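You operate a simulated robot arm through the tools that you are given. There is no shell and no other tool. Be economical: measure what you need, move in short steps, check, and stop when the job is done.

Carry out the task below with a simulated two-armed robot. There is one attempt and no reset: what you move stays moved.

TASK
Take the lid off the small day cream tub and lay it down on the bulk bench. Then put the purple wiping pad on the upper shelf under the caps drawer. Then open the cartons cupboard door, fetch the green-band beaker and set it on the upper shelf of the cartons cupboard, then shut the door. Then open the top door of the balance. The order counts. Set down upright: green-band beaker.

It is judged by the outcome, as a careful person would: the job done as asked, and still so three seconds after it is handed in. It fails if anything else is knocked over, pushed out of place, dropped, spilled or broken. Lids that push on must go on centred and level and be pressed home; caps that screw on are set level and turned clockwise until they are tight.

THE ROBOT
Two 7-joint arms with two-finger parallel grippers on one trunk, on a base that drives. Base frame: it is fixed to the floor where the robot stands at the start and does not move with it; the origin is under the middle of the robot, x ahead of it, y to its left, z up. Readings come in m, degrees, newtons and seconds.
The left shoulder is at the start at [0.05, 0.187, 1.135], the right one opposite. With the tool pointing down near the work surface each hand reaches from about 0.1 to 0.66 m from the robot's upright axis, wherever it stands, measured 20 degrees to its own side. Places, roughly: cartons cupboard door [-1.6, 2.9, 0.5]; green-band beaker (8x8x9 cm) [-1.8, -1.9, 0.9]; purple wiping pad (7x5x3 cm) [-2.1, -1.5, 0.9]; small day cream tub [0.5, 0, 1]; top door of the balance [-2.7, -0.6, 1.1]; upper shelf of the cartons cupboard [-1.5, 3.1, 0.5]; upper shelf under the caps drawer (25x52 cm) [-2.26, -1, 0.4]. Payload 3.43 kg a hand.
The TCP of each hand is the grasp point between the finger pads, 0.03 m short of the fingertips. In the tool frame z runs along the fingers and y along their closing line. Largest opening 0.094 m; finger width 0.028, thickness 0.01; the body of the gripper, 0.05 by 0.096 m, starts 0.055 m behind the TCP.
Orientation is told as [roll, pitch, yaw] about the base's x, y, z axes, in that order, counted from this pose: with the fingers straight down and closing along the base's y, the tool's x points along the base's -x, its y along +y and its z along -z.

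THE INTERFACE
- The arms move only by the tool arm_command. It takes "left_rows", "right_rows" or both (then of equal length, played together; a hand with none holds still); each is one flat list of numbers, 7 for each row, row after row: the turn, a rotation vector about the tool's x, y, z in degrees, then the shift along the tool's x, y, z in m, then the gripper command, from -1 (fully open) to 1 (shut), values between in proportion. In form: [ax, ay, az, dx, dy, dz, fingers, ax, ay, az, dx, dy, dz, fingers, ...]. A call has 1 to 8 rows; each row is the pose to reach, as a shift and turn from the pose commanded when the call began, along the tool's axes at that moment. A row lasts 0.2 s, in which the tool goes at most 0.05 m and 8.6 degrees; a call with a longer step from one row to the next is refused whole, and so is a gripper value outside its range. A pose out of reach is approached as far as the arm can. The call stops where the force on the tool passes 40 N (or 10 N more than at its start, if that is more) or the arm is blocked; 0.2 s more then pass. The fingers move at their own pace (about 0.153 m/s each) and stop on an object; they squeeze with about 23 N. The grip force told is the motor's: it shows also when the fingers shut on nothing. Time passes only in rows, and 0.2 s behind the last, so rows that repeat a pose let the fingers close. It gives the time, the measured TCP pose, the force on the tool (base axes), the opening and the grip force at its end, in the units of the frame above (readings bear some noise), with the torque about the TCP (base axes, N m) and any sound that the robot's microphone picked up, and new pictures: "views" is both (left out), scene, wrist or none (wrist: the cameras of the hands that moved).
- Cameras (640 x 400 px; columns grow to the right, rows downward): "scene" is now at [0.1474, 0.0113, 1.3]; the picture's right is [0.11, -0.99, 0.00], its down [-0.53, -0.06, -0.85] and it looks along [0.84, 0.10, -0.53] (base axes); focal length 214 px, centre (320, 200). "left" rides on the left gripper at [0.076, -0.014, -0.103] in its tool frame; the picture's right is [0.18, 0.98, 0.00], its down [-0.75, 0.14, -0.64] and it looks along [-0.63, 0.12, 0.77] (tool axes); focal length 243 px, centre (320, 200). "right" rides on the right gripper at [0.076, 0.014, -0.103] in its tool frame; the picture's right is [-0.18, 0.98, 0.00], its down [-0.75, -0.14, -0.64] and it looks along [-0.63, -0.12, 0.77] (tool axes); focal length 243 px, centre (320, 200). There is no depth. A picture from a camera that has moved, and an enlarged one, comes with that camera's place and axes in the base frame and with its lens.
- raise_lower(by): slides the trunk up (or, below 0, down) by that many m; the arms and the scene camera ride with it, the base frame stays. It gives what a move gives, with no picture.
- drive_base(legs): drives the robot by 1 to 6 legs, each [ahead, left, turn to the left] in m, m and degrees, along the robot's own axes; the way and the turn of a leg run together, so that a leg with both is an arc; at most 1.5 m and 180 degrees a leg. The arms and the cameras ride along, it lands a little off, and it stops where it bumps. It gives what a move gives, and a new picture of the scene camera.
- head_to(pan, tilt): turns the head with the scene camera to pan (to the left, within 80 degrees either way) and tilt (down, from -29 to 69), counted from straight ahead of the robot. It gives what a move gives, and a new picture of the scene camera.
- zoom(camera, box): a new picture of the part [left, top, right, bottom] of that camera's present view, enlarged. The clock stands still meanwhile.
- close_job(): hands the job in; it is judged then, once.

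Go step by step. Nothing tells you exact positions but the pictures and the camera data: compare them with the known pose of the tool, close in by small moves and look again before you grip or let go. The budget is 165 turns and 260 pictures, counting those below and the enlarged ones. Unless the task says otherwise, let go and move clear before handing in.

The tools are called after "Emit:" by a JSON object that holds its "op" and its "data". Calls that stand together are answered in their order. arm_command: Moves the arms, as the interface text tells. Its arguments: {"type":"object","properties":{"left_rows":{"type":"array"},"right_rows":{"type":"array"},"views":{"type":"string","enum":["both","scene","wrist","none"]}},"required":[]} The other tools are called the same way: raise_lower (by) slides the trunk up or down; drive_base (legs) drives the base; head_to (pan, tilt) turns the head that bears the scene camera; zoom (camera, box) takes an enlarged picture of a part of a camera's view; close_job () hands the job in.

At the start:

```text
time_s: 0.0
left_ee_pos: [0.3209, 0.2459, 1.1278]
left_tcp_rot: [0.0, -0.1, 0.1]
left_contact_force: [-0.6, 0.3, 0.1]
left_ft_torque: [-0.02, 0.01, 0.04]
left_grip_width: 0.0938
left_finger_force: 0.0
right_ee_pos: [0.2694, -0.0764, 1.2154]
right_tcp_rot: [-0.1, -0.1, -0.2]
right_contact_force: [44.5, -24.2, -28.4]
right_ft_torque: [2.34, 2.02, 1.92]
right_grip_width: 0.094
right_finger_force: 0.1
trunk travel left (down, up): [-0.35, 0.082]
robot x, y, heading: [0.0033, 0.0021, 0.0]
head pan, tilt: [6.9, 34.6]
```

scene: 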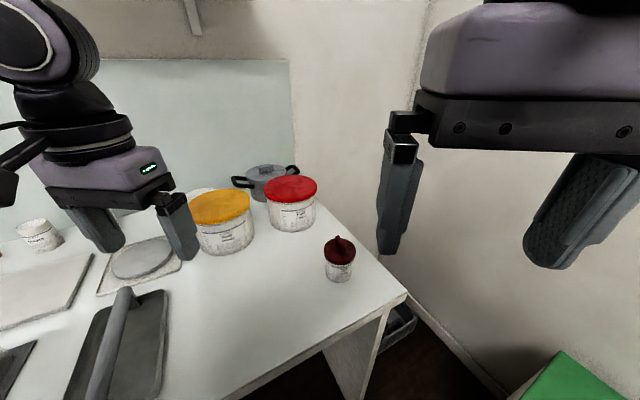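
right: 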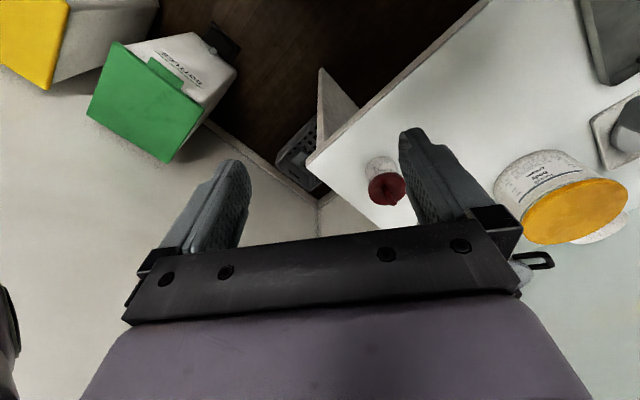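
left: 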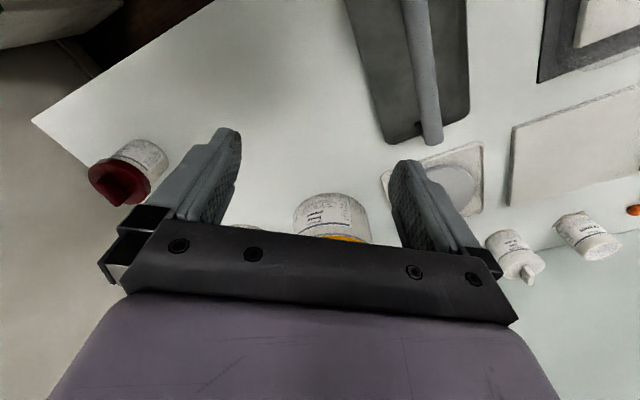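

I see a bench with several tubs; a small one with a dark red lid stands near the right edge. I'll read the labels first.

Emit:
{"op": "zoom", "data": {"camera": "scene", "box": [180, 150, 380, 300]}}

Emit:
{"op": "head_to", "data": {"pan": 40, "tilt": 35}}

Emit:
{"op": "head_to", "data": {"pan": -30, "tilt": 35}}

```text
2.67 times, centred on (280, 225) of scene
camera zoom: at [0.1474, 0.0113, 1.3], right [0.11, -0.99, 0.0], down [-0.53, -0.06, -0.85], along [0.84, 0.1, -0.53], focal length 572 px, centre (427, 133)
```

zoom: 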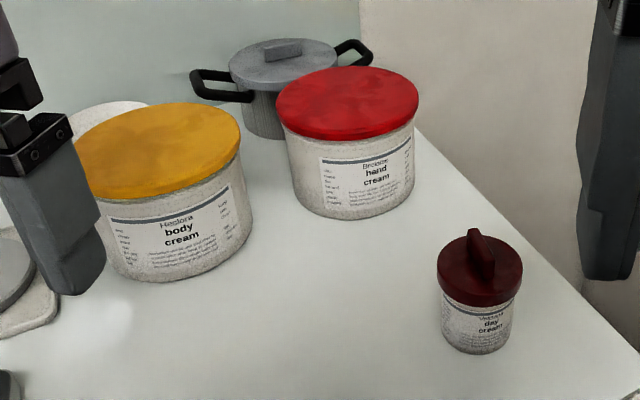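

```text
time_s: 1.0
left_ee_pos: [0.3209, 0.2458, 1.1272]
left_tcp_rot: [0.0, -0.2, 0.1]
left_contact_force: [-0.5, 0.1, 0.8]
left_ft_torque: [-0.01, 0.03, 0.01]
left_grip_width: 0.0938
left_finger_force: 0.0
right_ee_pos: [0.2767, -0.077, 1.2119]
right_tcp_rot: [-0.2, -0.3, -2.0]
right_contact_force: [60.4, 37.1, -21.4]
right_ft_torque: [-4.41, 4.66, -4.67]
right_grip_width: 0.0939
right_finger_force: 0.0
trunk travel left (down, up): [-0.35, 0.082]
robot x, y, heading: [-0.0024, 0.0018, -0.3]
head pan, tilt: [40.0, 35.0]
camera scene: at [0.1456, 0.0186, 1.298], right [0.2, -0.98, 0.0], down [-0.54, -0.11, -0.84], along [0.82, 0.16, -0.55], focal length 214 px, centre (320, 200)
```

scene: 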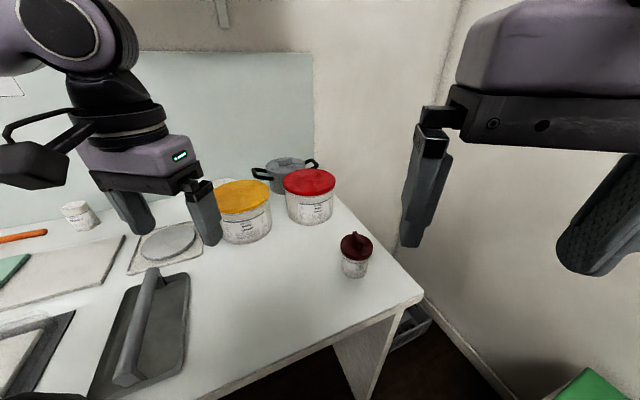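

```text
time_s: 2.4
left_ee_pos: [0.3206, 0.246, 1.1282]
left_tcp_rot: [0.0, -0.1, 0.1]
left_contact_force: [0.7, -0.4, 0.5]
left_ft_torque: [0.01, -0.01, -0.03]
left_grip_width: 0.0939
left_finger_force: 0.0
right_ee_pos: [0.2694, -0.0777, 1.2147]
right_tcp_rot: [-0.2, -0.1, -0.3]
right_contact_force: [0.7, -0.1, -1.0]
right_ft_torque: [-0.03, 0.02, 0.02]
right_grip_width: 0.0941
right_finger_force: 0.1
trunk travel left (down, up): [-0.35, 0.082]
robot x, y, heading: [-0.002, -0.0005, 0.0]
head pan, tilt: [-30.0, 35.0]
camera scene: at [0.1347, -0.0429, 1.2952], right [-0.5, -0.87, 0.0], down [-0.5, 0.29, -0.82], along [0.71, -0.41, -0.57], focal length 214 px, centre (320, 200)
```

scene: 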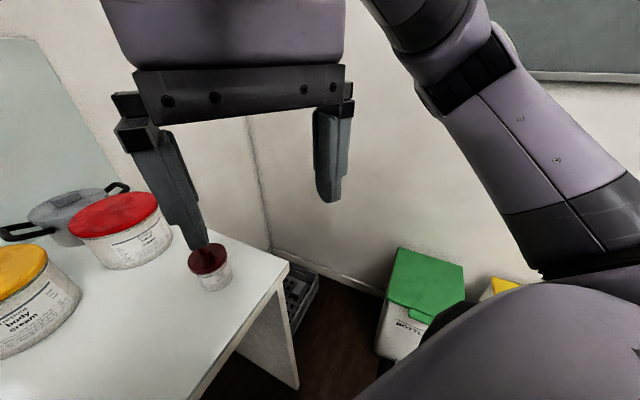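

The day cream tub's lid ridge is at about (0.477, 0.007, 0.97), triangulated from three views. Before acting I'll look around to learn which bench is the "bulk bench".

Emit:
{"op": "head_to", "data": {"pan": 55, "tilt": 25}}

Emit:
{"op": "head_to", "data": {"pan": 5, "tilt": -5}}

```text
time_s: 4.0
left_ee_pos: [0.3195, 0.245, 1.1276]
left_tcp_rot: [0.1, 0.0, 0.2]
left_contact_force: [0.1, -0.7, 0.6]
left_ft_torque: [0.02, 0.01, 0.0]
left_grip_width: 0.0939
left_finger_force: 0.2
right_ee_pos: [0.2755, -0.0771, 1.2155]
right_tcp_rot: [0.2, 0.1, -1.9]
right_contact_force: [76.1, 28.7, 5.5]
right_ft_torque: [-3.06, 9.19, -3.88]
right_grip_width: 0.0941
right_finger_force: 0.0
trunk travel left (down, up): [-0.35, 0.082]
robot x, y, heading: [-0.0001, -0.0026, 0.1]
head pan, tilt: [55.0, 25.0]
camera scene: at [0.1472, 0.0252, 1.3101], right [0.26, -0.97, 0.0], down [-0.42, -0.11, -0.9], along [0.87, 0.24, -0.43], focal length 214 px, centre (320, 200)
```

scene: 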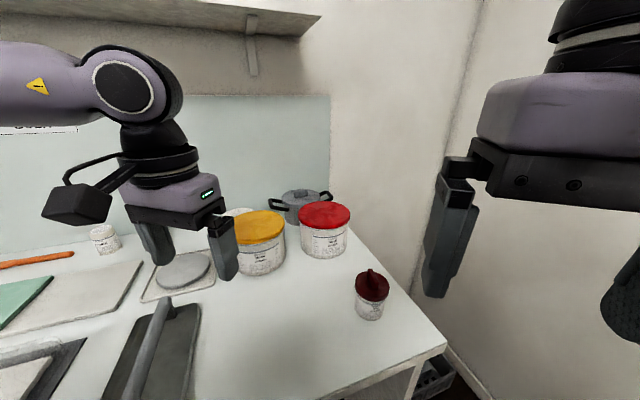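

```text
time_s: 5.2
left_ee_pos: [0.3209, 0.2461, 1.1271]
left_tcp_rot: [-0.1, -0.1, 0.0]
left_contact_force: [0.3, 0.1, 0.0]
left_ft_torque: [-0.02, 0.0, -0.02]
left_grip_width: 0.0941
left_finger_force: 0.1
right_ee_pos: [0.27, -0.0774, 1.2155]
right_tcp_rot: [-0.2, -0.1, -0.1]
right_contact_force: [-0.3, -0.2, -0.3]
right_ft_torque: [0.0, 0.03, 0.0]
right_grip_width: 0.0935
right_finger_force: 0.1
trunk travel left (down, up): [-0.35, 0.082]
robot x, y, heading: [0.0009, -0.0025, -0.0]
head pan, tilt: [5.0, -5.0]
camera scene: at [0.1455, 0.0088, 1.3591], right [0.09, -1.0, 0.0], down [0.09, 0.01, -1.0], along [0.99, 0.09, 0.09], focal length 214 px, centre (320, 200)
```

scene: 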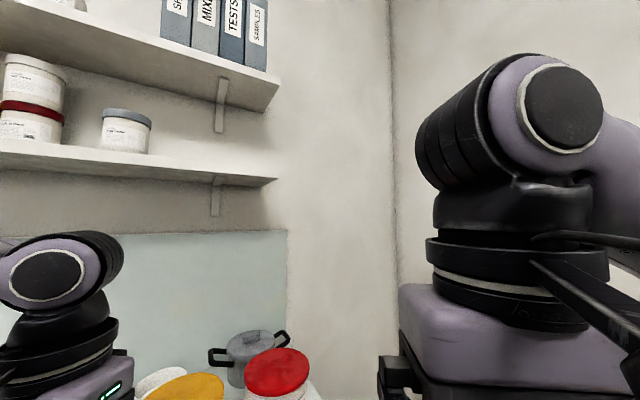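

The head knocks against the right hand when panning left; moving the right hand over the tub also clears it.

Emit:
{"op": "arm_command", "data": {"right_rows": [0, 0, 0, -0.035, 0.014, 0.024, -1, 0, 0, 0, -0.07, 0.028, 0.048, -1, 0, 0, 0, -0.105, 0.042, 0.072, -1, 0, 0, 0, -0.14, 0.056, 0.096, -1, 0, 0, 0, -0.175, 0.07, 0.12, -1, 0, 0, 0, -0.207, 0.084, 0.145, -1], "views": "wrist"}}

Emit:
{"op": "head_to", "data": {"pan": 50, "tilt": 20}}

Emit:
{"op": "head_to", "data": {"pan": 0, "tilt": 40}}

```text
time_s: 6.6
left_ee_pos: [0.3202, 0.2456, 1.1275]
left_tcp_rot: [-0.1, 0.0, 0.1]
left_contact_force: [0.0, 0.0, -0.8]
left_ft_torque: [-0.01, -0.01, -0.01]
left_grip_width: 0.0939
left_finger_force: 0.1
right_ee_pos: [0.4791, 0.0072, 1.0681]
right_tcp_rot: [-0.1, 0.0, -0.2]
right_contact_force: [0.3, 0.4, 0.7]
right_ft_torque: [0.01, -0.01, 0.01]
right_grip_width: 0.0939
right_finger_force: 0.1
trunk travel left (down, up): [-0.35, 0.082]
robot x, y, heading: [-0.0015, -0.0, -0.1]
head pan, tilt: [5.0, -5.0]
camera right: at [0.4024, 0.0221, 1.1715], right [0.19, 0.98, 0.0], down [0.75, -0.14, 0.64], along [0.63, -0.12, -0.77], focal length 243 px, centre (320, 200)
```

right: 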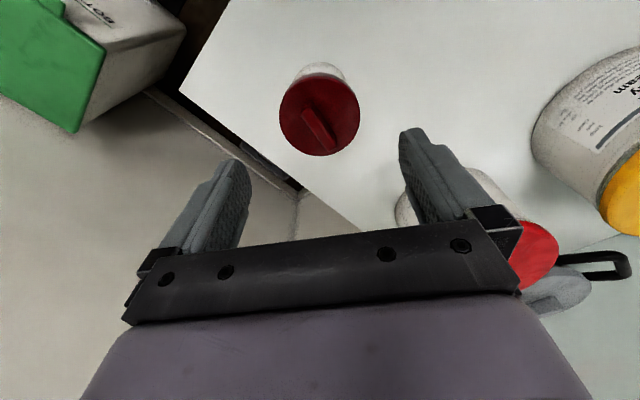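

```text
time_s: 7.7
left_ee_pos: [0.3216, 0.2449, 1.1273]
left_tcp_rot: [0.0, -0.1, 0.2]
left_contact_force: [0.5, -0.1, -0.8]
left_ft_torque: [-0.05, 0.0, 0.01]
left_grip_width: 0.0939
left_finger_force: 0.1
right_ee_pos: [0.4775, 0.0064, 1.0684]
right_tcp_rot: [-0.1, -0.1, -0.2]
right_contact_force: [-0.8, 0.9, -0.4]
right_ft_torque: [-0.01, -0.03, -0.03]
right_grip_width: 0.0942
right_finger_force: 0.1
trunk travel left (down, up): [-0.35, 0.082]
robot x, y, heading: [-0.0036, -0.0007, -0.1]
head pan, tilt: [50.0, 20.0]
camera scene: at [0.1183, 0.0724, 1.3191], right [0.77, -0.64, 0.0], down [-0.22, -0.26, -0.94], along [0.6, 0.72, -0.34], focal length 214 px, centre (320, 200)
```

scene: 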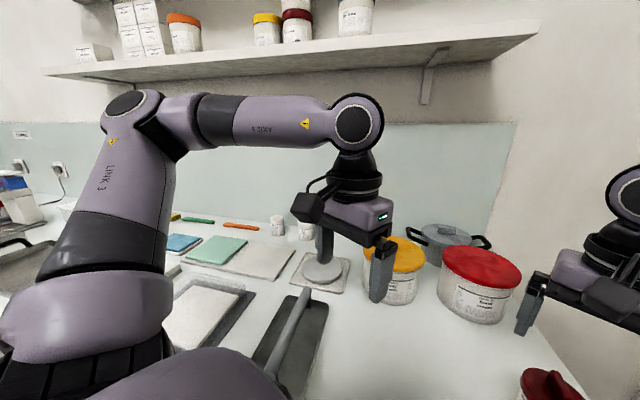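

```text
time_s: 8.9
left_ee_pos: [0.32, 0.2448, 1.1259]
left_tcp_rot: [0.0, -0.2, 0.1]
left_contact_force: [0.6, -0.1, -0.1]
left_ft_torque: [-0.03, -0.03, 0.0]
left_grip_width: 0.0939
left_finger_force: 0.0
right_ee_pos: [0.4776, 0.0063, 1.07]
right_tcp_rot: [-0.1, -0.1, -0.1]
right_contact_force: [0.3, 0.5, 0.6]
right_ft_torque: [0.0, 0.01, 0.0]
right_grip_width: 0.0941
right_finger_force: 0.1
trunk travel left (down, up): [-0.35, 0.082]
robot x, y, heading: [0.0014, 0.001, 0.1]
head pan, tilt: [0.0, 40.0]
camera scene: at [0.1434, 0.0012, 1.2877], right [0.0, -1.0, 0.0], down [-0.64, 0.0, -0.77], along [0.77, 0.0, -0.64], focal length 214 px, centre (320, 200)
```

scene: 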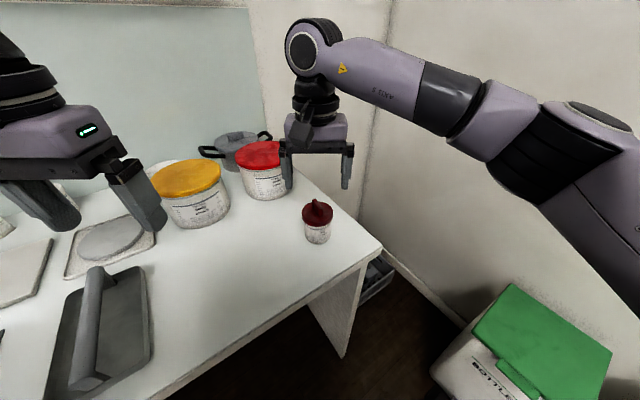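

Emit:
{"op": "zoom", "data": {"camera": "right", "box": [260, 50, 380, 170]}}

Emit:
{"op": "head_to", "data": {"pan": 75, "tilt": 10}}

```text
3.33 times, centred on (320, 110) of right
camera zoom: at [0.4014, 0.0216, 1.1725], right [0.19, 0.98, 0.0], down [0.75, -0.14, 0.64], along [0.63, -0.12, -0.77], focal length 809 px, centre (320, 500)
```

zoom: 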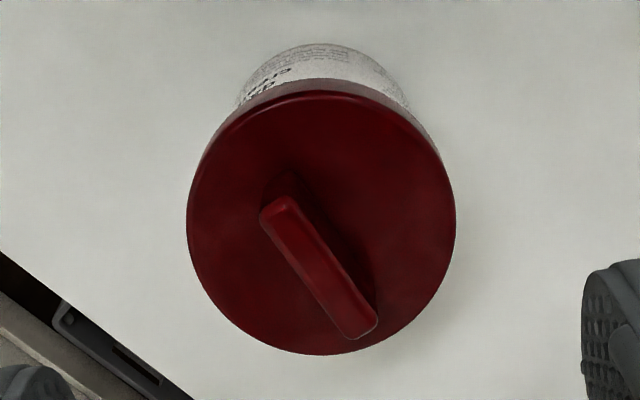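

```text
time_s: 10.3
left_ee_pos: [0.32, 0.2454, 1.1279]
left_tcp_rot: [0.1, -0.1, 0.1]
left_contact_force: [0.2, 0.2, -0.2]
left_ft_torque: [0.03, 0.0, -0.02]
left_grip_width: 0.0942
left_finger_force: 0.0
right_ee_pos: [0.4775, 0.0063, 1.0689]
right_tcp_rot: [-0.1, -0.1, -0.2]
right_contact_force: [0.2, -0.4, -0.8]
right_ft_torque: [0.01, -0.01, -0.01]
right_grip_width: 0.0941
right_finger_force: 0.1
trunk travel left (down, up): [-0.35, 0.082]
robot x, y, heading: [0.0025, -0.0031, 0.2]
head pan, tilt: [75.0, 10.0]
camera scene: at [0.0825, 0.0909, 1.3353], right [0.97, -0.26, 0.0], down [-0.05, -0.17, -0.98], along [0.26, 0.95, -0.17], focal length 214 px, centre (320, 200)
```

scene: 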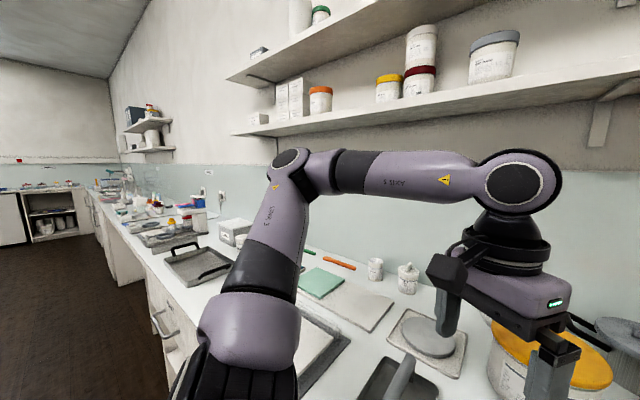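

Emit:
{"op": "zoom", "data": {"camera": "scene", "box": [80, 140, 260, 290]}}

Emit:
{"op": "zoom", "data": {"camera": "scene", "box": [0, 150, 130, 250]}}

```text
2.67 times, centred on (170, 215) of scene
camera zoom: at [0.0825, 0.0909, 1.3353], right [0.97, -0.26, 0.0], down [-0.05, -0.17, -0.98], along [0.26, 0.95, -0.17], focal length 572 px, centre (720, 160)
```

zoom: 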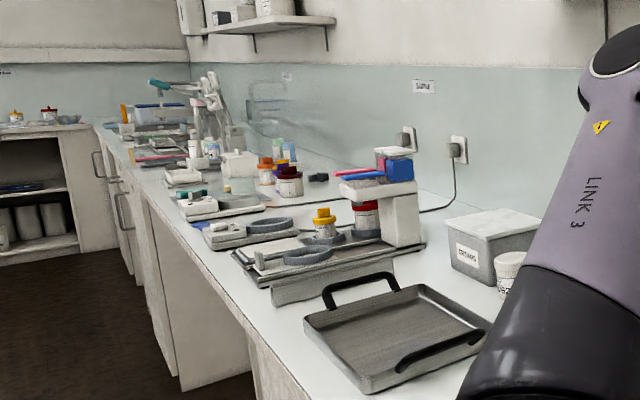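

```text
4.00 times, centred on (65, 200) of scene
camera zoom: at [0.0825, 0.0909, 1.3353], right [0.97, -0.26, 0.0], down [-0.05, -0.17, -0.98], along [0.26, 0.95, -0.17], focal length 858 px, centre (1340, 200)
```

zoom: 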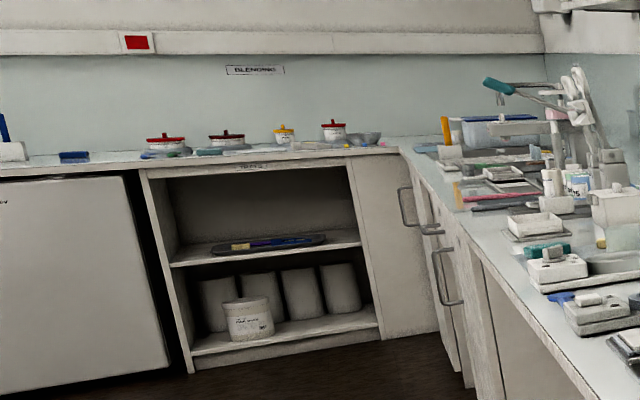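

Emit:
{"op": "zoom", "data": {"camera": "scene", "box": [190, 160, 222, 180]}}

Emit:
{"op": "zoom", "data": {"camera": "scene", "box": [156, 155, 172, 165]}}

Emit:
{"op": "head_to", "data": {"pan": 80, "tilt": 15}}

Emit:
{"op": "head_to", "data": {"pan": -75, "tilt": 15}}

```text
16.00 times, centred on (206, 170) of scene
camera zoom: at [0.0825, 0.0909, 1.3353], right [0.97, -0.26, 0.0], down [-0.05, -0.17, -0.98], along [0.26, 0.95, -0.17], focal length 3432 px, centre (2144, 680)
```

zoom: 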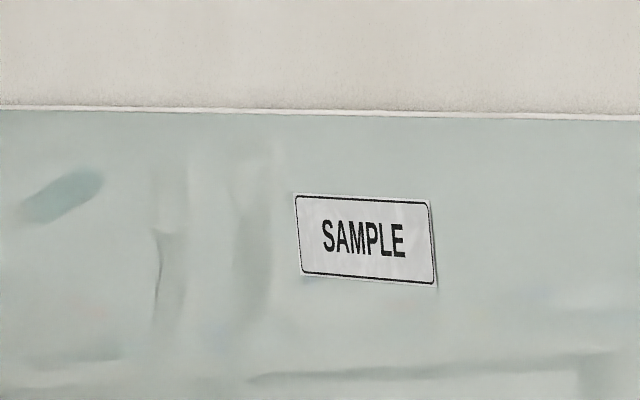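

```text
16.00 times, centred on (164, 160) of scene
camera zoom: at [0.0825, 0.0909, 1.3353], right [0.97, -0.26, 0.0], down [-0.05, -0.17, -0.98], along [0.26, 0.95, -0.17], focal length 3432 px, centre (2816, 840)
```

zoom: 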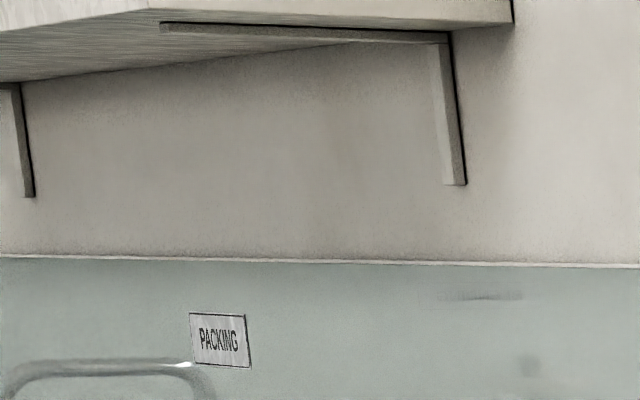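

```text
time_s: 11.0
left_ee_pos: [0.321, 0.2446, 1.1276]
left_tcp_rot: [0.0, 0.0, 0.0]
left_contact_force: [-0.1, 0.5, 0.3]
left_ft_torque: [0.01, 0.04, 0.01]
left_grip_width: 0.0939
left_finger_force: 0.0
right_ee_pos: [0.4779, 0.0056, 1.0696]
right_tcp_rot: [0.0, -0.1, -0.3]
right_contact_force: [0.3, 0.2, 0.4]
right_ft_torque: [-0.03, 0.01, 0.02]
right_grip_width: 0.0939
right_finger_force: 0.0
trunk travel left (down, up): [-0.35, 0.082]
robot x, y, heading: [0.0005, -0.001, -0.1]
head pan, tilt: [80.0, 15.0]
camera scene: at [0.0747, 0.0931, 1.3272], right [0.98, -0.17, 0.0], down [-0.04, -0.25, -0.97], along [0.17, 0.95, -0.26], focal length 214 px, centre (320, 200)
```

scene: 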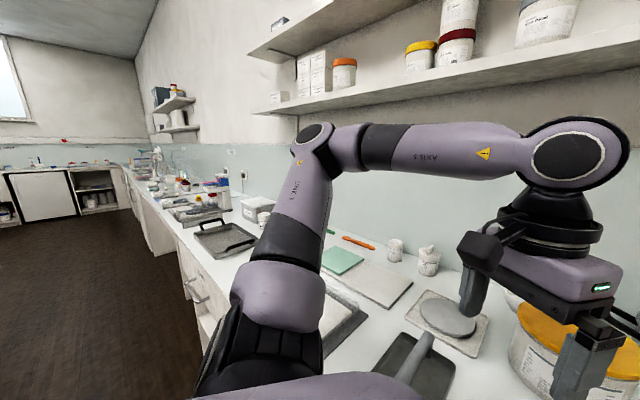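

```text
time_s: 13.4
left_ee_pos: [0.3209, 0.2454, 1.127]
left_tcp_rot: [0.0, -0.1, 0.1]
left_contact_force: [0.8, 0.8, -0.2]
left_ft_torque: [0.01, 0.01, -0.02]
left_grip_width: 0.0941
left_finger_force: 0.1
right_ee_pos: [0.4779, 0.0062, 1.0708]
right_tcp_rot: [-0.1, -0.1, -0.1]
right_contact_force: [-0.6, -0.1, -0.1]
right_ft_torque: [0.0, 0.02, 0.0]
right_grip_width: 0.0938
right_finger_force: 0.1
trunk travel left (down, up): [-0.35, 0.082]
robot x, y, heading: [0.0006, -0.0012, -0.1]
head pan, tilt: [-75.0, 15.0]
camera scene: at [0.0826, -0.0891, 1.3272], right [-0.97, -0.26, 0.0], down [-0.07, 0.25, -0.97], along [0.25, -0.93, -0.26], focal length 214 px, centre (320, 200)
```

scene: 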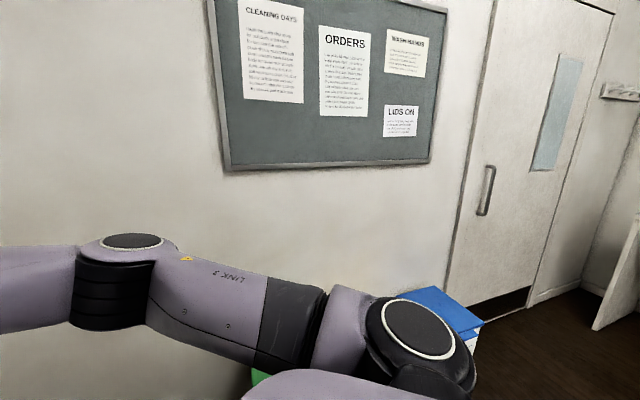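

Emit:
{"op": "head_to", "data": {"pan": 30, "tilt": 10}}

```text
time_s: 15.2
left_ee_pos: [0.321, 0.2466, 1.1277]
left_tcp_rot: [0.0, 0.0, 0.1]
left_contact_force: [0.7, 0.7, -0.1]
left_ft_torque: [0.0, -0.01, -0.02]
left_grip_width: 0.0942
left_finger_force: 0.0
right_ee_pos: [0.4782, 0.0063, 1.0701]
right_tcp_rot: [-0.1, -0.1, -0.1]
right_contact_force: [0.0, -0.1, -1.4]
right_ft_torque: [0.0, 0.0, -0.02]
right_grip_width: 0.0942
right_finger_force: 0.1
trunk travel left (down, up): [-0.35, 0.082]
robot x, y, heading: [0.0013, -0.0028, 0.3]
head pan, tilt: [30.0, 10.0]
camera scene: at [0.1389, 0.0475, 1.3353], right [0.5, -0.87, 0.0], down [-0.15, -0.09, -0.98], along [0.85, 0.49, -0.17], focal length 214 px, centre (320, 200)
```

scene: 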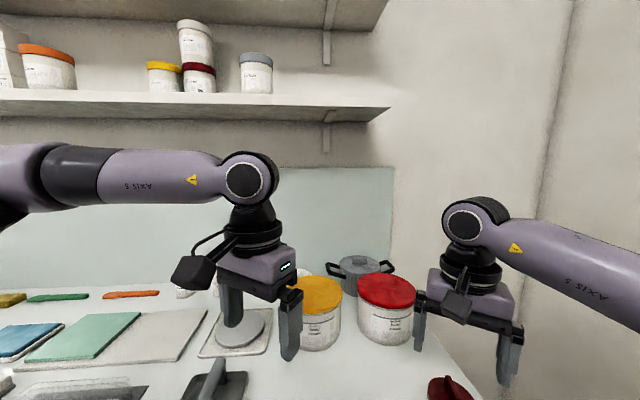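

This bench holds the bulk tubs, so it's very likely the bulk bench (its sign is hidden behind the left arm; I'll check it later). I rotate the right hand to match the ridge and descend.

Emit:
{"op": "arm_command", "data": {"right_rows": [0, 0, -7.5, -0.001, 0, 0.015, 0, 0, 0, -15, -0.002, 0.001, 0.03, 0, 0, 0, -22, -0.003, 0.001, 0.045, 0, 0, 0, -22, -0.003, 0.001, 0.055, 0], "views": "wrist"}}

Emit:
{"op": "head_to", "data": {"pan": 0, "tilt": 40}}

Emit:
{"op": "zoom", "data": {"camera": "scene", "box": [250, 130, 390, 250]}}

```text
time_s: 16.2
left_ee_pos: [0.3204, 0.2464, 1.1268]
left_tcp_rot: [0.0, -0.1, 0.1]
left_contact_force: [-0.2, 0.6, -0.4]
left_ft_torque: [0.0, -0.01, -0.01]
left_grip_width: 0.0937
left_finger_force: 0.0
right_ee_pos: [0.4819, 0.0056, 1.0155]
right_tcp_rot: [-0.1, 0.0, 21.9]
right_contact_force: [0.0, -0.9, 0.2]
right_ft_torque: [0.01, 0.04, 0.01]
right_grip_width: 0.0468
right_finger_force: 0.1
trunk travel left (down, up): [-0.35, 0.082]
robot x, y, heading: [-0.0037, 0.0016, -0.1]
head pan, tilt: [30.0, 10.0]
camera right: at [0.4057, -0.0083, 1.1181], right [-0.2, 0.98, 0.0], down [0.75, 0.15, 0.64], along [0.63, 0.12, -0.77], focal length 243 px, centre (320, 200)
```

right: 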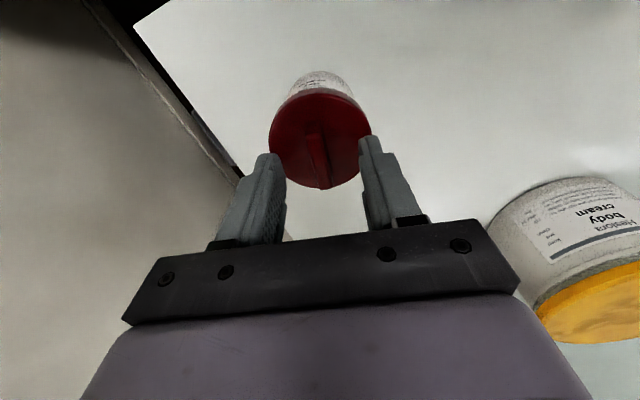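

```text
time_s: 17.2
left_ee_pos: [0.3209, 0.2454, 1.127]
left_tcp_rot: [0.1, -0.1, 0.0]
left_contact_force: [-0.2, -0.3, 0.1]
left_ft_torque: [0.01, 0.04, 0.02]
left_grip_width: 0.0941
left_finger_force: 0.0
right_ee_pos: [0.4816, 0.0061, 1.0151]
right_tcp_rot: [-0.1, -0.1, 21.8]
right_contact_force: [0.0, 0.1, -0.1]
right_ft_torque: [0.02, -0.06, -0.03]
right_grip_width: 0.0468
right_finger_force: 0.1
trunk travel left (down, up): [-0.35, 0.082]
robot x, y, heading: [0.003, 0.0005, -0.0]
head pan, tilt: [0.0, 40.0]
camera scene: at [0.1434, 0.0012, 1.2877], right [0.0, -1.0, 0.0], down [-0.64, 0.0, -0.77], along [0.77, 0.0, -0.64], focal length 214 px, centre (320, 200)
```

scene: 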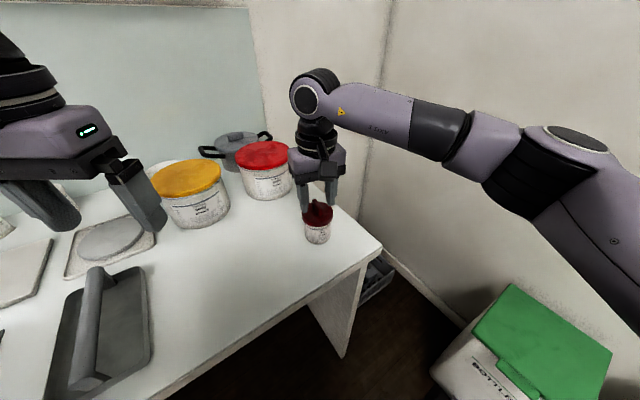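

```text
3.33 times, centred on (320, 190) of scene
camera zoom: at [0.1434, 0.0012, 1.2877], right [0.0, -1.0, 0.0], down [-0.64, 0.0, -0.77], along [0.77, 0.0, -0.64], focal length 715 px, centre (320, 233)
```

zoom: 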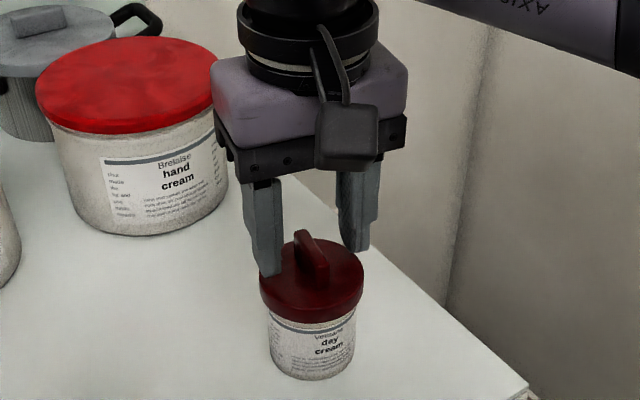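

Emit:
{"op": "arm_command", "data": {"right_rows": [0, 0, 0, 0, 0, 0.008, 0, 0, 0, 0, 0, 0, 0.016, 0, 0, 0, 0, 0, 0, 0.016, 1, 0, 0, 0, 0, 0, 0.016, 1, 0, 0, 0, 0, 0, 0.016, 1], "views": "both"}}

Emit:
{"op": "zoom", "data": {"camera": "scene", "box": [250, 130, 390, 250]}}

```text
time_s: 18.2
left_ee_pos: [0.3195, 0.2453, 1.1279]
left_tcp_rot: [0.0, -0.1, 0.2]
left_contact_force: [0.4, -0.3, 0.1]
left_ft_torque: [-0.02, 0.01, 0.01]
left_grip_width: 0.0941
left_finger_force: 0.0
right_ee_pos: [0.4809, 0.0072, 1.0038]
right_tcp_rot: [0.0, -0.6, 21.8]
right_contact_force: [-4.9, -2.5, 14.0]
right_ft_torque: [-0.21, 0.45, 0.19]
right_grip_width: 0.0091
right_finger_force: 23.0
trunk travel left (down, up): [-0.35, 0.082]
robot x, y, heading: [0.002, 0.0017, 0.3]
head pan, tilt: [0.0, 40.0]
stopped in row 5 (right hand): the force on the tool passed its limit at 40 N (the readings are from after the stop); the commanded pose is now the measured one
camera scene: at [0.1421, 0.0006, 1.2874], right [0.0, -1.0, 0.0], down [-0.64, 0.0, -0.77], along [0.77, 0.0, -0.64], focal length 214 px, centre (320, 200)
camera right: at [0.404, -0.0086, 1.1065], right [-0.19, 0.98, 0.0], down [0.75, 0.15, 0.65], along [0.64, 0.13, -0.76], focal length 243 px, centre (320, 200)
```

scene: 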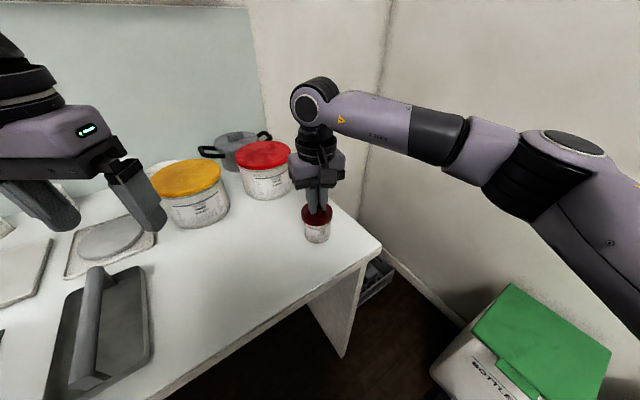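
right: 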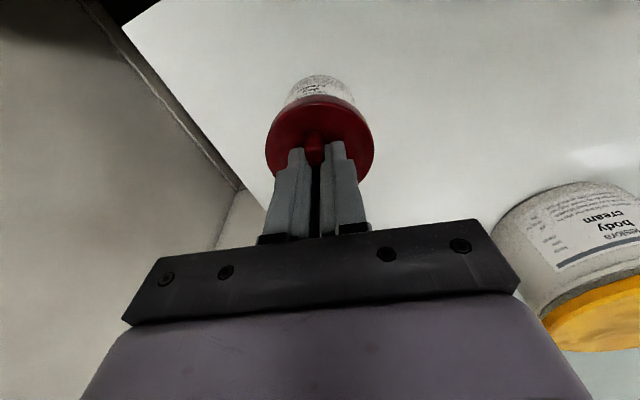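

```text
3.33 times, centred on (320, 190) of scene
camera zoom: at [0.1421, 0.0006, 1.2874], right [0.0, -1.0, 0.0], down [-0.64, 0.0, -0.77], along [0.77, 0.0, -0.64], focal length 715 px, centre (320, 233)
```

zoom: 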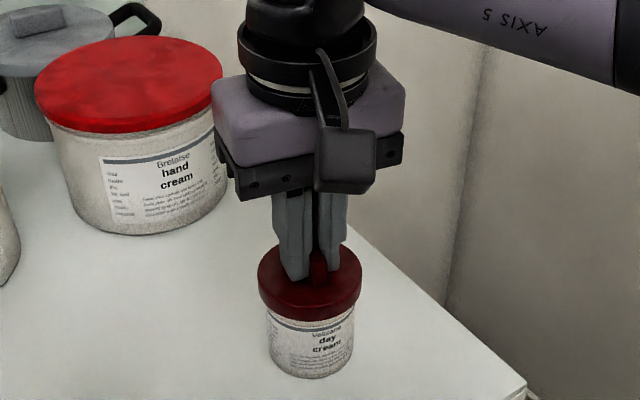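

The ridge is gripped. A small upward pull shows whether it's a push-on lid.

Emit:
{"op": "arm_command", "data": {"right_rows": [0, 0, 0, 0, 0, -0.003, 1, 0, 0, 0, 0, 0, -0.006, 1, 0, 0, 0, 0, 0, -0.009, 1], "views": "wrist"}}

Emit:
{"op": "zoom", "data": {"camera": "scene", "box": [250, 130, 390, 250]}}

```text
time_s: 19.0
left_ee_pos: [0.322, 0.2453, 1.1276]
left_tcp_rot: [0.0, 0.0, 0.0]
left_contact_force: [0.8, -0.7, 0.5]
left_ft_torque: [0.0, 0.0, 0.04]
left_grip_width: 0.0943
left_finger_force: 0.0
right_ee_pos: [0.4837, 0.0055, 1.0107]
right_tcp_rot: [0.0, -0.3, 21.8]
right_contact_force: [-0.2, 0.2, -1.5]
right_ft_torque: [-0.02, 0.0, 0.02]
right_grip_width: 0.0084
right_finger_force: 22.6
trunk travel left (down, up): [-0.35, 0.082]
robot x, y, heading: [0.0013, 0.0034, -0.2]
head pan, tilt: [0.0, 40.0]
camera right: at [0.406, -0.0084, 1.113], right [-0.19, 0.98, 0.0], down [0.75, 0.15, 0.65], along [0.64, 0.13, -0.76], focal length 243 px, centre (320, 200)
```

right: 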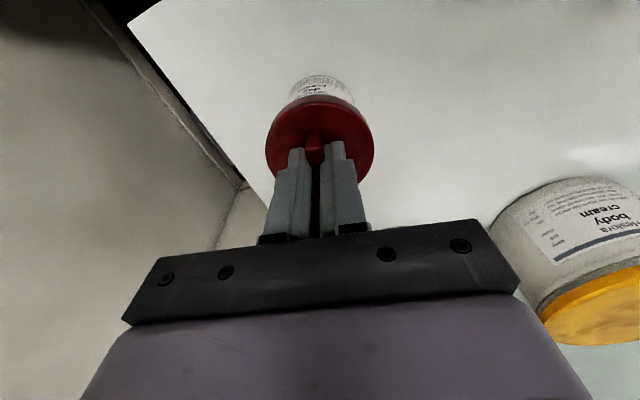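

```text
3.33 times, centred on (320, 190) of scene
camera zoom: at [0.1436, 0.001, 1.2875], right [0.0, -1.0, 0.0], down [-0.64, 0.0, -0.77], along [0.77, 0.0, -0.64], focal length 715 px, centre (320, 233)
```

zoom: 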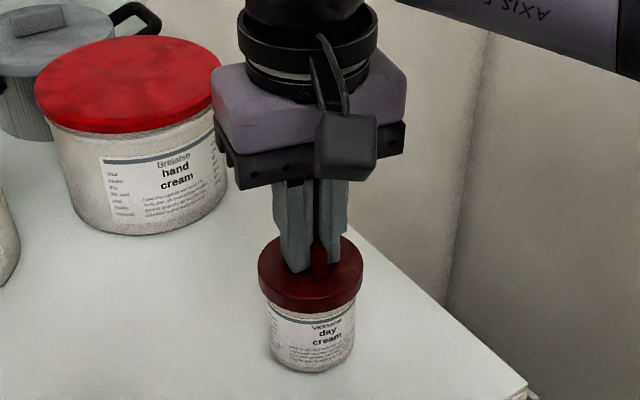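

The whole tub lifted with the lid (1.5 N), so the lid holds firmly. I'll raise the tub clear of the bench and bring the left hand in from the side to hold the body.

Emit:
{"op": "arm_command", "data": {"right_rows": [0, 0, 0, 0, 0, -0.02, 1, 0, 0, 0, 0, 0, -0.04, 1, 0, 0, 0, 0, 0, -0.06, 1, 0, 0, 0, 0, 0, -0.08, 1, 0, 0, 0, 0, 0, -0.1, 1, 0, 0, 0, 0, 0, -0.12, 1], "left_rows": [5.8, -12.42, 6.9, -0.013, -0.023, 0.009, -1, 11.6, -24.84, 13.8, -0.026, -0.047, 0.018, -1, 17.4, -37.25, 20.7, -0.039, -0.07, 0.027, -1, 17.4, -37.25, 20.7, -0.052, -0.093, 0.036, -1, 17.4, -37.25, 20.7, -0.065, -0.117, 0.045, -1, 17.4, -37.25, 20.7, -0.078, -0.14, 0.054, -1], "views": "scene"}}

```text
refused: row 1 steps farther than a row can; nothing moved
```

Emit:
{"op": "arm_command", "data": {"right_rows": [0, 0, 0, 0, 0, -0.02, 1, 0, 0, 0, 0, 0, -0.04, 1, 0, 0, 0, 0, 0, -0.06, 1, 0, 0, 0, 0, 0, -0.08, 1, 0, 0, 0, 0, 0, -0.1, 1, 0, 0, 0, 0, 0, -0.12, 1], "left_rows": [2.9, -6.21, 3.45, -0.013, -0.023, 0.009, -1, 5.8, -12.42, 6.9, -0.026, -0.047, 0.018, -1, 8.7, -18.63, 10.35, -0.039, -0.07, 0.027, -1, 11.6, -24.84, 13.8, -0.052, -0.093, 0.036, -1, 14.5, -31.05, 17.25, -0.065, -0.117, 0.045, -1, 17.4, -37.25, 20.7, -0.078, -0.14, 0.054, -1], "views": "scene"}}

```text
time_s: 20.4
left_ee_pos: [0.3989, 0.1038, 1.074]
left_tcp_rot: [-12.0, -39.4, -17.2]
left_contact_force: [0.4, 0.5, -0.6]
left_ft_torque: [-0.03, -0.03, 0.0]
left_grip_width: 0.0941
left_finger_force: 0.0
right_ee_pos: [0.4819, 0.0066, 1.1316]
right_tcp_rot: [-0.1, -0.5, 21.7]
right_contact_force: [0.8, -0.9, -0.7]
right_ft_torque: [-0.03, 0.01, -0.01]
right_grip_width: 0.0
right_finger_force: 23.3
trunk travel left (down, up): [-0.35, 0.082]
robot x, y, heading: [0.0007, -0.0029, 0.1]
head pan, tilt: [0.0, 40.0]
heard: snap
camera scene: at [0.1436, 0.0008, 1.2876], right [0.0, -1.0, 0.0], down [-0.64, 0.0, -0.77], along [0.77, 0.0, -0.64], focal length 214 px, centre (320, 200)
```

scene: 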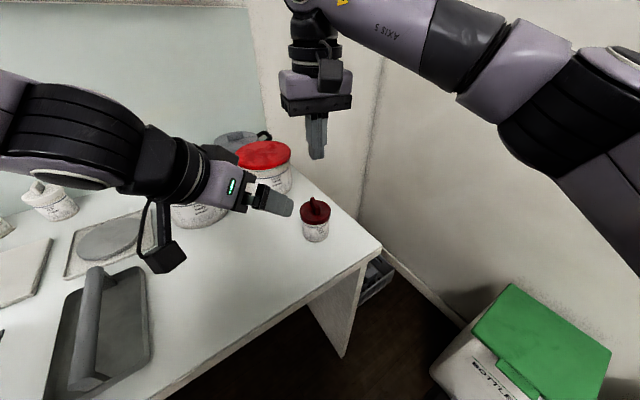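

The ridge slipped from the fingers and the tub stands on the bench; I'll look closely.

Emit:
{"op": "zoom", "data": {"camera": "scene", "box": [280, 180, 360, 250]}}

Emit:
{"op": "zoom", "data": {"camera": "right", "box": [240, 20, 400, 180]}}

Emit:
{"op": "zoom", "data": {"camera": "left", "box": [0, 0, 640, 400]}}

```text
5.71 times, centred on (320, 215) of scene
camera zoom: at [0.1436, 0.0008, 1.2876], right [0.0, -1.0, 0.0], down [-0.64, 0.0, -0.77], along [0.77, 0.0, -0.64], focal length 1226 px, centre (320, 114)
```

zoom: 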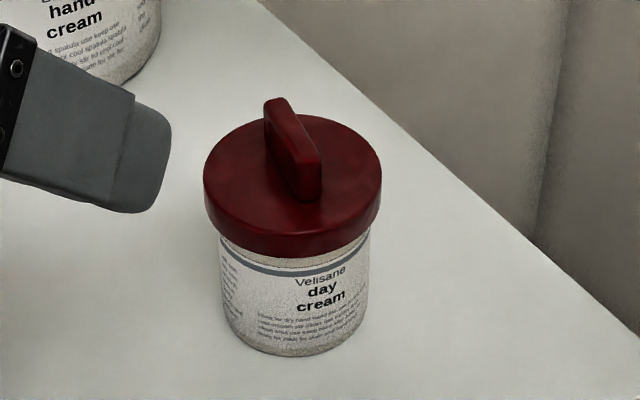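

```text
2.50 times, centred on (320, 100) of right
camera zoom: at [0.4054, -0.0087, 1.2334], right [-0.19, 0.98, 0.0], down [0.75, 0.15, 0.65], along [0.64, 0.13, -0.76], focal length 606 px, centre (320, 450)
```

zoom: 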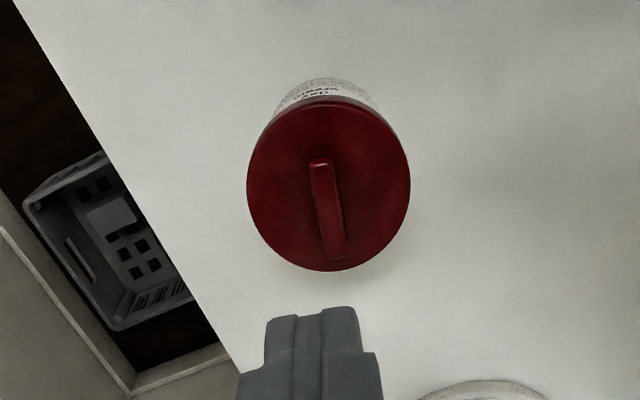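

```text
1.00 times, centred on (320, 200) of left (not enlarged: the box is as wide or as high as the picture)
camera zoom: at [0.2825, 0.1472, 1.1077], right [0.27, 0.92, -0.28], down [0.27, 0.2, 0.94], along [0.92, -0.33, -0.2], focal length 243 px, centre (320, 200)
```

zoom: 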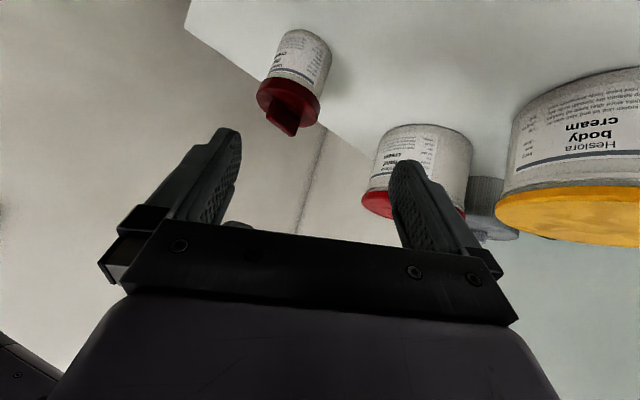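

The tub stands upright in place. I'll regrip the lid by its rim (much firmer), with the left hand backed off meanwhile.

Emit:
{"op": "arm_command", "data": {"right_rows": [0, 0, 0, 0, 0.001, 0.0, -1, 0, 0, 0, 0, 0.002, 0.0, -1, 0, 0, 0, 0, 0.002, 0.03, -1, 0, 0, 0, 0, 0.002, 0.06, -1, 0, 0, 0, 0, 0.002, 0.09, -1, 0, 0, 0, 0, 0.002, 0.105, -1], "left_rows": [0, 0, 0, 0, 0, -0.02, -1, 0, 0, 0, 0, 0, -0.04, -1, 0, 0, 0, 0, 0, -0.06, -1, 0, 0, 0, 0, 0, -0.06, -1, 0, 0, 0, 0, 0, -0.06, -1, 0, 0, 0, 0, 0, -0.06, -1], "views": "both"}}

```text
time_s: 21.8
left_ee_pos: [0.3677, 0.1285, 1.1183]
left_tcp_rot: [-12.1, -39.4, -17.1]
left_contact_force: [-0.5, -0.4, -0.5]
left_ft_torque: [0.05, -0.01, 0.02]
left_grip_width: 0.0941
left_finger_force: 0.1
right_ee_pos: [0.4813, 0.0087, 1.0252]
right_tcp_rot: [-0.1, -0.5, 21.9]
right_contact_force: [0.3, -0.3, 0.5]
right_ft_torque: [-0.01, 0.0, 0.0]
right_grip_width: 0.0938
right_finger_force: 0.0
trunk travel left (down, up): [-0.35, 0.082]
robot x, y, heading: [0.0005, -0.0013, -0.1]
head pan, tilt: [0.0, 40.0]
camera scene: at [0.1435, 0.001, 1.2877], right [0.0, -1.0, 0.0], down [-0.64, 0.0, -0.77], along [0.77, 0.0, -0.64], focal length 214 px, centre (320, 200)
camera right: at [0.4043, -0.0072, 1.1272], right [-0.19, 0.98, 0.0], down [0.75, 0.15, 0.65], along [0.64, 0.13, -0.76], focal length 243 px, centre (320, 200)
camera left: at [0.2513, 0.1699, 1.151], right [0.27, 0.92, -0.28], down [0.27, 0.2, 0.94], along [0.92, -0.33, -0.2], focal length 243 px, centre (320, 200)
```

scene: 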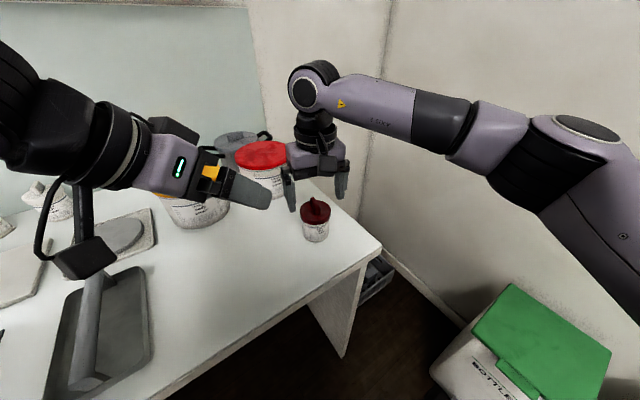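
right: 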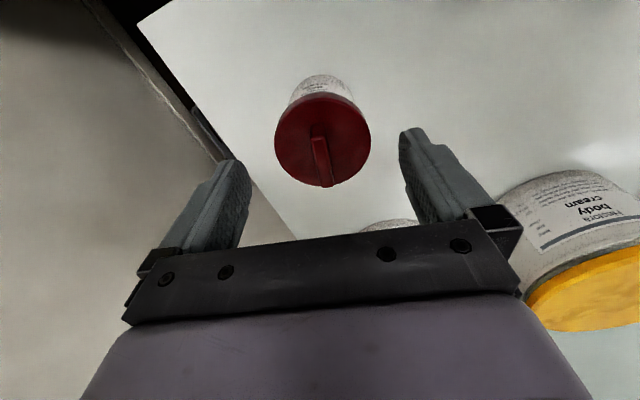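
left: 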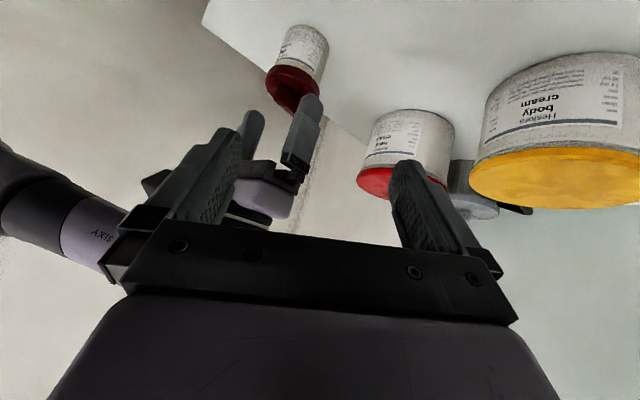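

Emit:
{"op": "arm_command", "data": {"right_rows": [0, 0, 0, 0, 0, 0.02, -1, 0, 0, 0, 0, 0, 0.042, -1, 0, 0, 0, 0, 0, 0.042, 1, 0, 0, 0, 0, 0, 0.042, 1], "views": "wrist"}}

Emit:
{"op": "zoom", "data": {"camera": "scene", "box": [260, 150, 380, 250]}}

```text
time_s: 22.8
left_ee_pos: [0.3671, 0.1271, 1.1176]
left_tcp_rot: [-12.0, -39.4, -17.1]
left_contact_force: [-0.5, 0.3, 0.1]
left_ft_torque: [0.02, 0.01, 0.0]
left_grip_width: 0.0939
left_finger_force: 0.1
right_ee_pos: [0.4813, 0.0083, 0.9831]
right_tcp_rot: [0.0, -0.5, 21.7]
right_contact_force: [-0.5, -0.1, -0.1]
right_ft_torque: [0.0, 0.02, 0.03]
right_grip_width: 0.0669
right_finger_force: 22.5
trunk travel left (down, up): [-0.35, 0.082]
robot x, y, heading: [0.0003, 0.0026, 0.0]
head pan, tilt: [0.0, 40.0]
camera right: at [0.4043, -0.0063, 1.0862], right [-0.19, 0.98, 0.0], down [0.75, 0.15, 0.65], along [0.64, 0.13, -0.76], focal length 243 px, centre (320, 200)
```

right: 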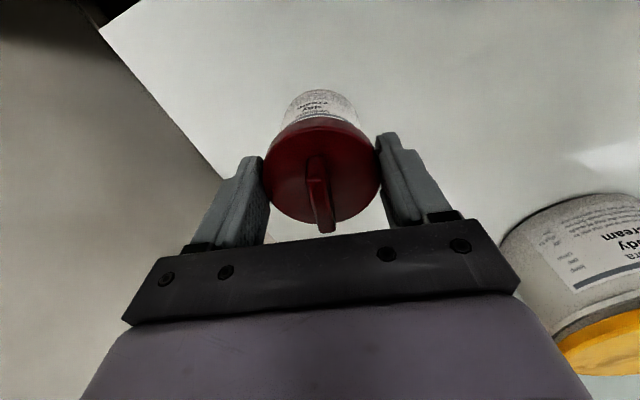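

```text
4.00 times, centred on (320, 200) of scene
camera zoom: at [0.1435, 0.001, 1.2877], right [0.0, -1.0, 0.0], down [-0.64, 0.0, -0.77], along [0.77, 0.0, -0.64], focal length 858 px, centre (320, 200)
```

zoom: 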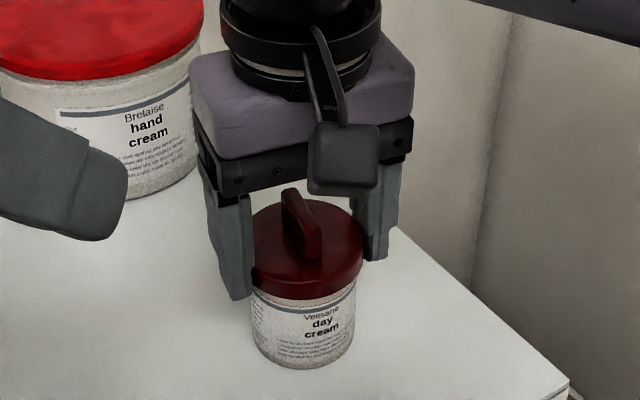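

Emit:
{"op": "arm_command", "data": {"right_rows": [0, 0, 0, 0, 0, -0.005, 1, 0, 0, 0, 0, 0, -0.012, 1, 0, 0, 0, 0, 0, -0.02, 1, 0, 0, 0, 0, 0, -0.03, 1], "views": "wrist"}}

Emit:
{"op": "zoom", "data": {"camera": "scene", "box": [260, 150, 380, 250]}}

```text
time_s: 23.8
left_ee_pos: [0.3666, 0.1263, 1.1172]
left_tcp_rot: [-11.9, -39.5, -17.1]
left_contact_force: [-0.4, -0.1, 0.5]
left_ft_torque: [0.04, 0.0, 0.0]
left_grip_width: 0.0939
left_finger_force: 0.2
right_ee_pos: [0.482, 0.0082, 1.0161]
right_tcp_rot: [0.0, -0.5, 21.8]
right_contact_force: [0.6, 0.3, -0.7]
right_ft_torque: [-0.03, 0.0, 0.01]
right_grip_width: 0.0668
right_finger_force: 23.0
trunk travel left (down, up): [-0.35, 0.082]
robot x, y, heading: [-0.0022, 0.0007, 0.1]
head pan, tilt: [0.0, 40.0]
camera right: at [0.4042, -0.0072, 1.1177], right [-0.19, 0.98, 0.0], down [0.75, 0.15, 0.65], along [0.64, 0.13, -0.76], focal length 243 px, centre (320, 200)
```

right: 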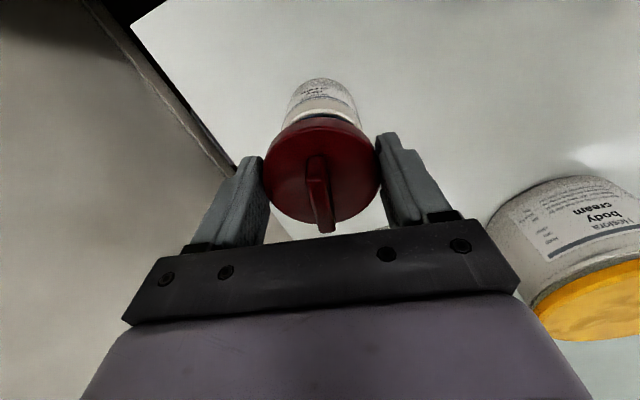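

```text
4.00 times, centred on (320, 200) of scene
camera zoom: at [0.1434, 0.001, 1.2877], right [0.0, -1.0, 0.0], down [-0.64, 0.0, -0.77], along [0.77, 0.0, -0.64], focal length 858 px, centre (320, 200)
```

zoom: 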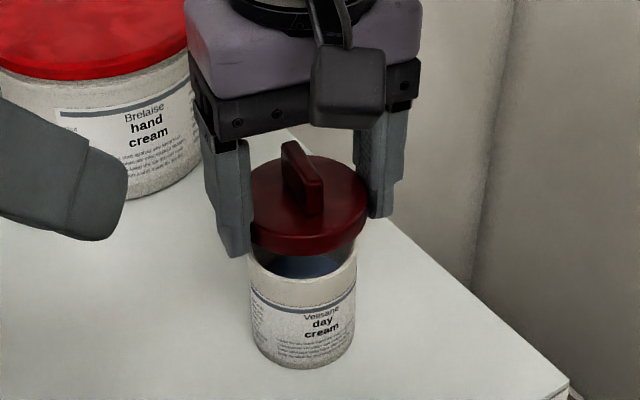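

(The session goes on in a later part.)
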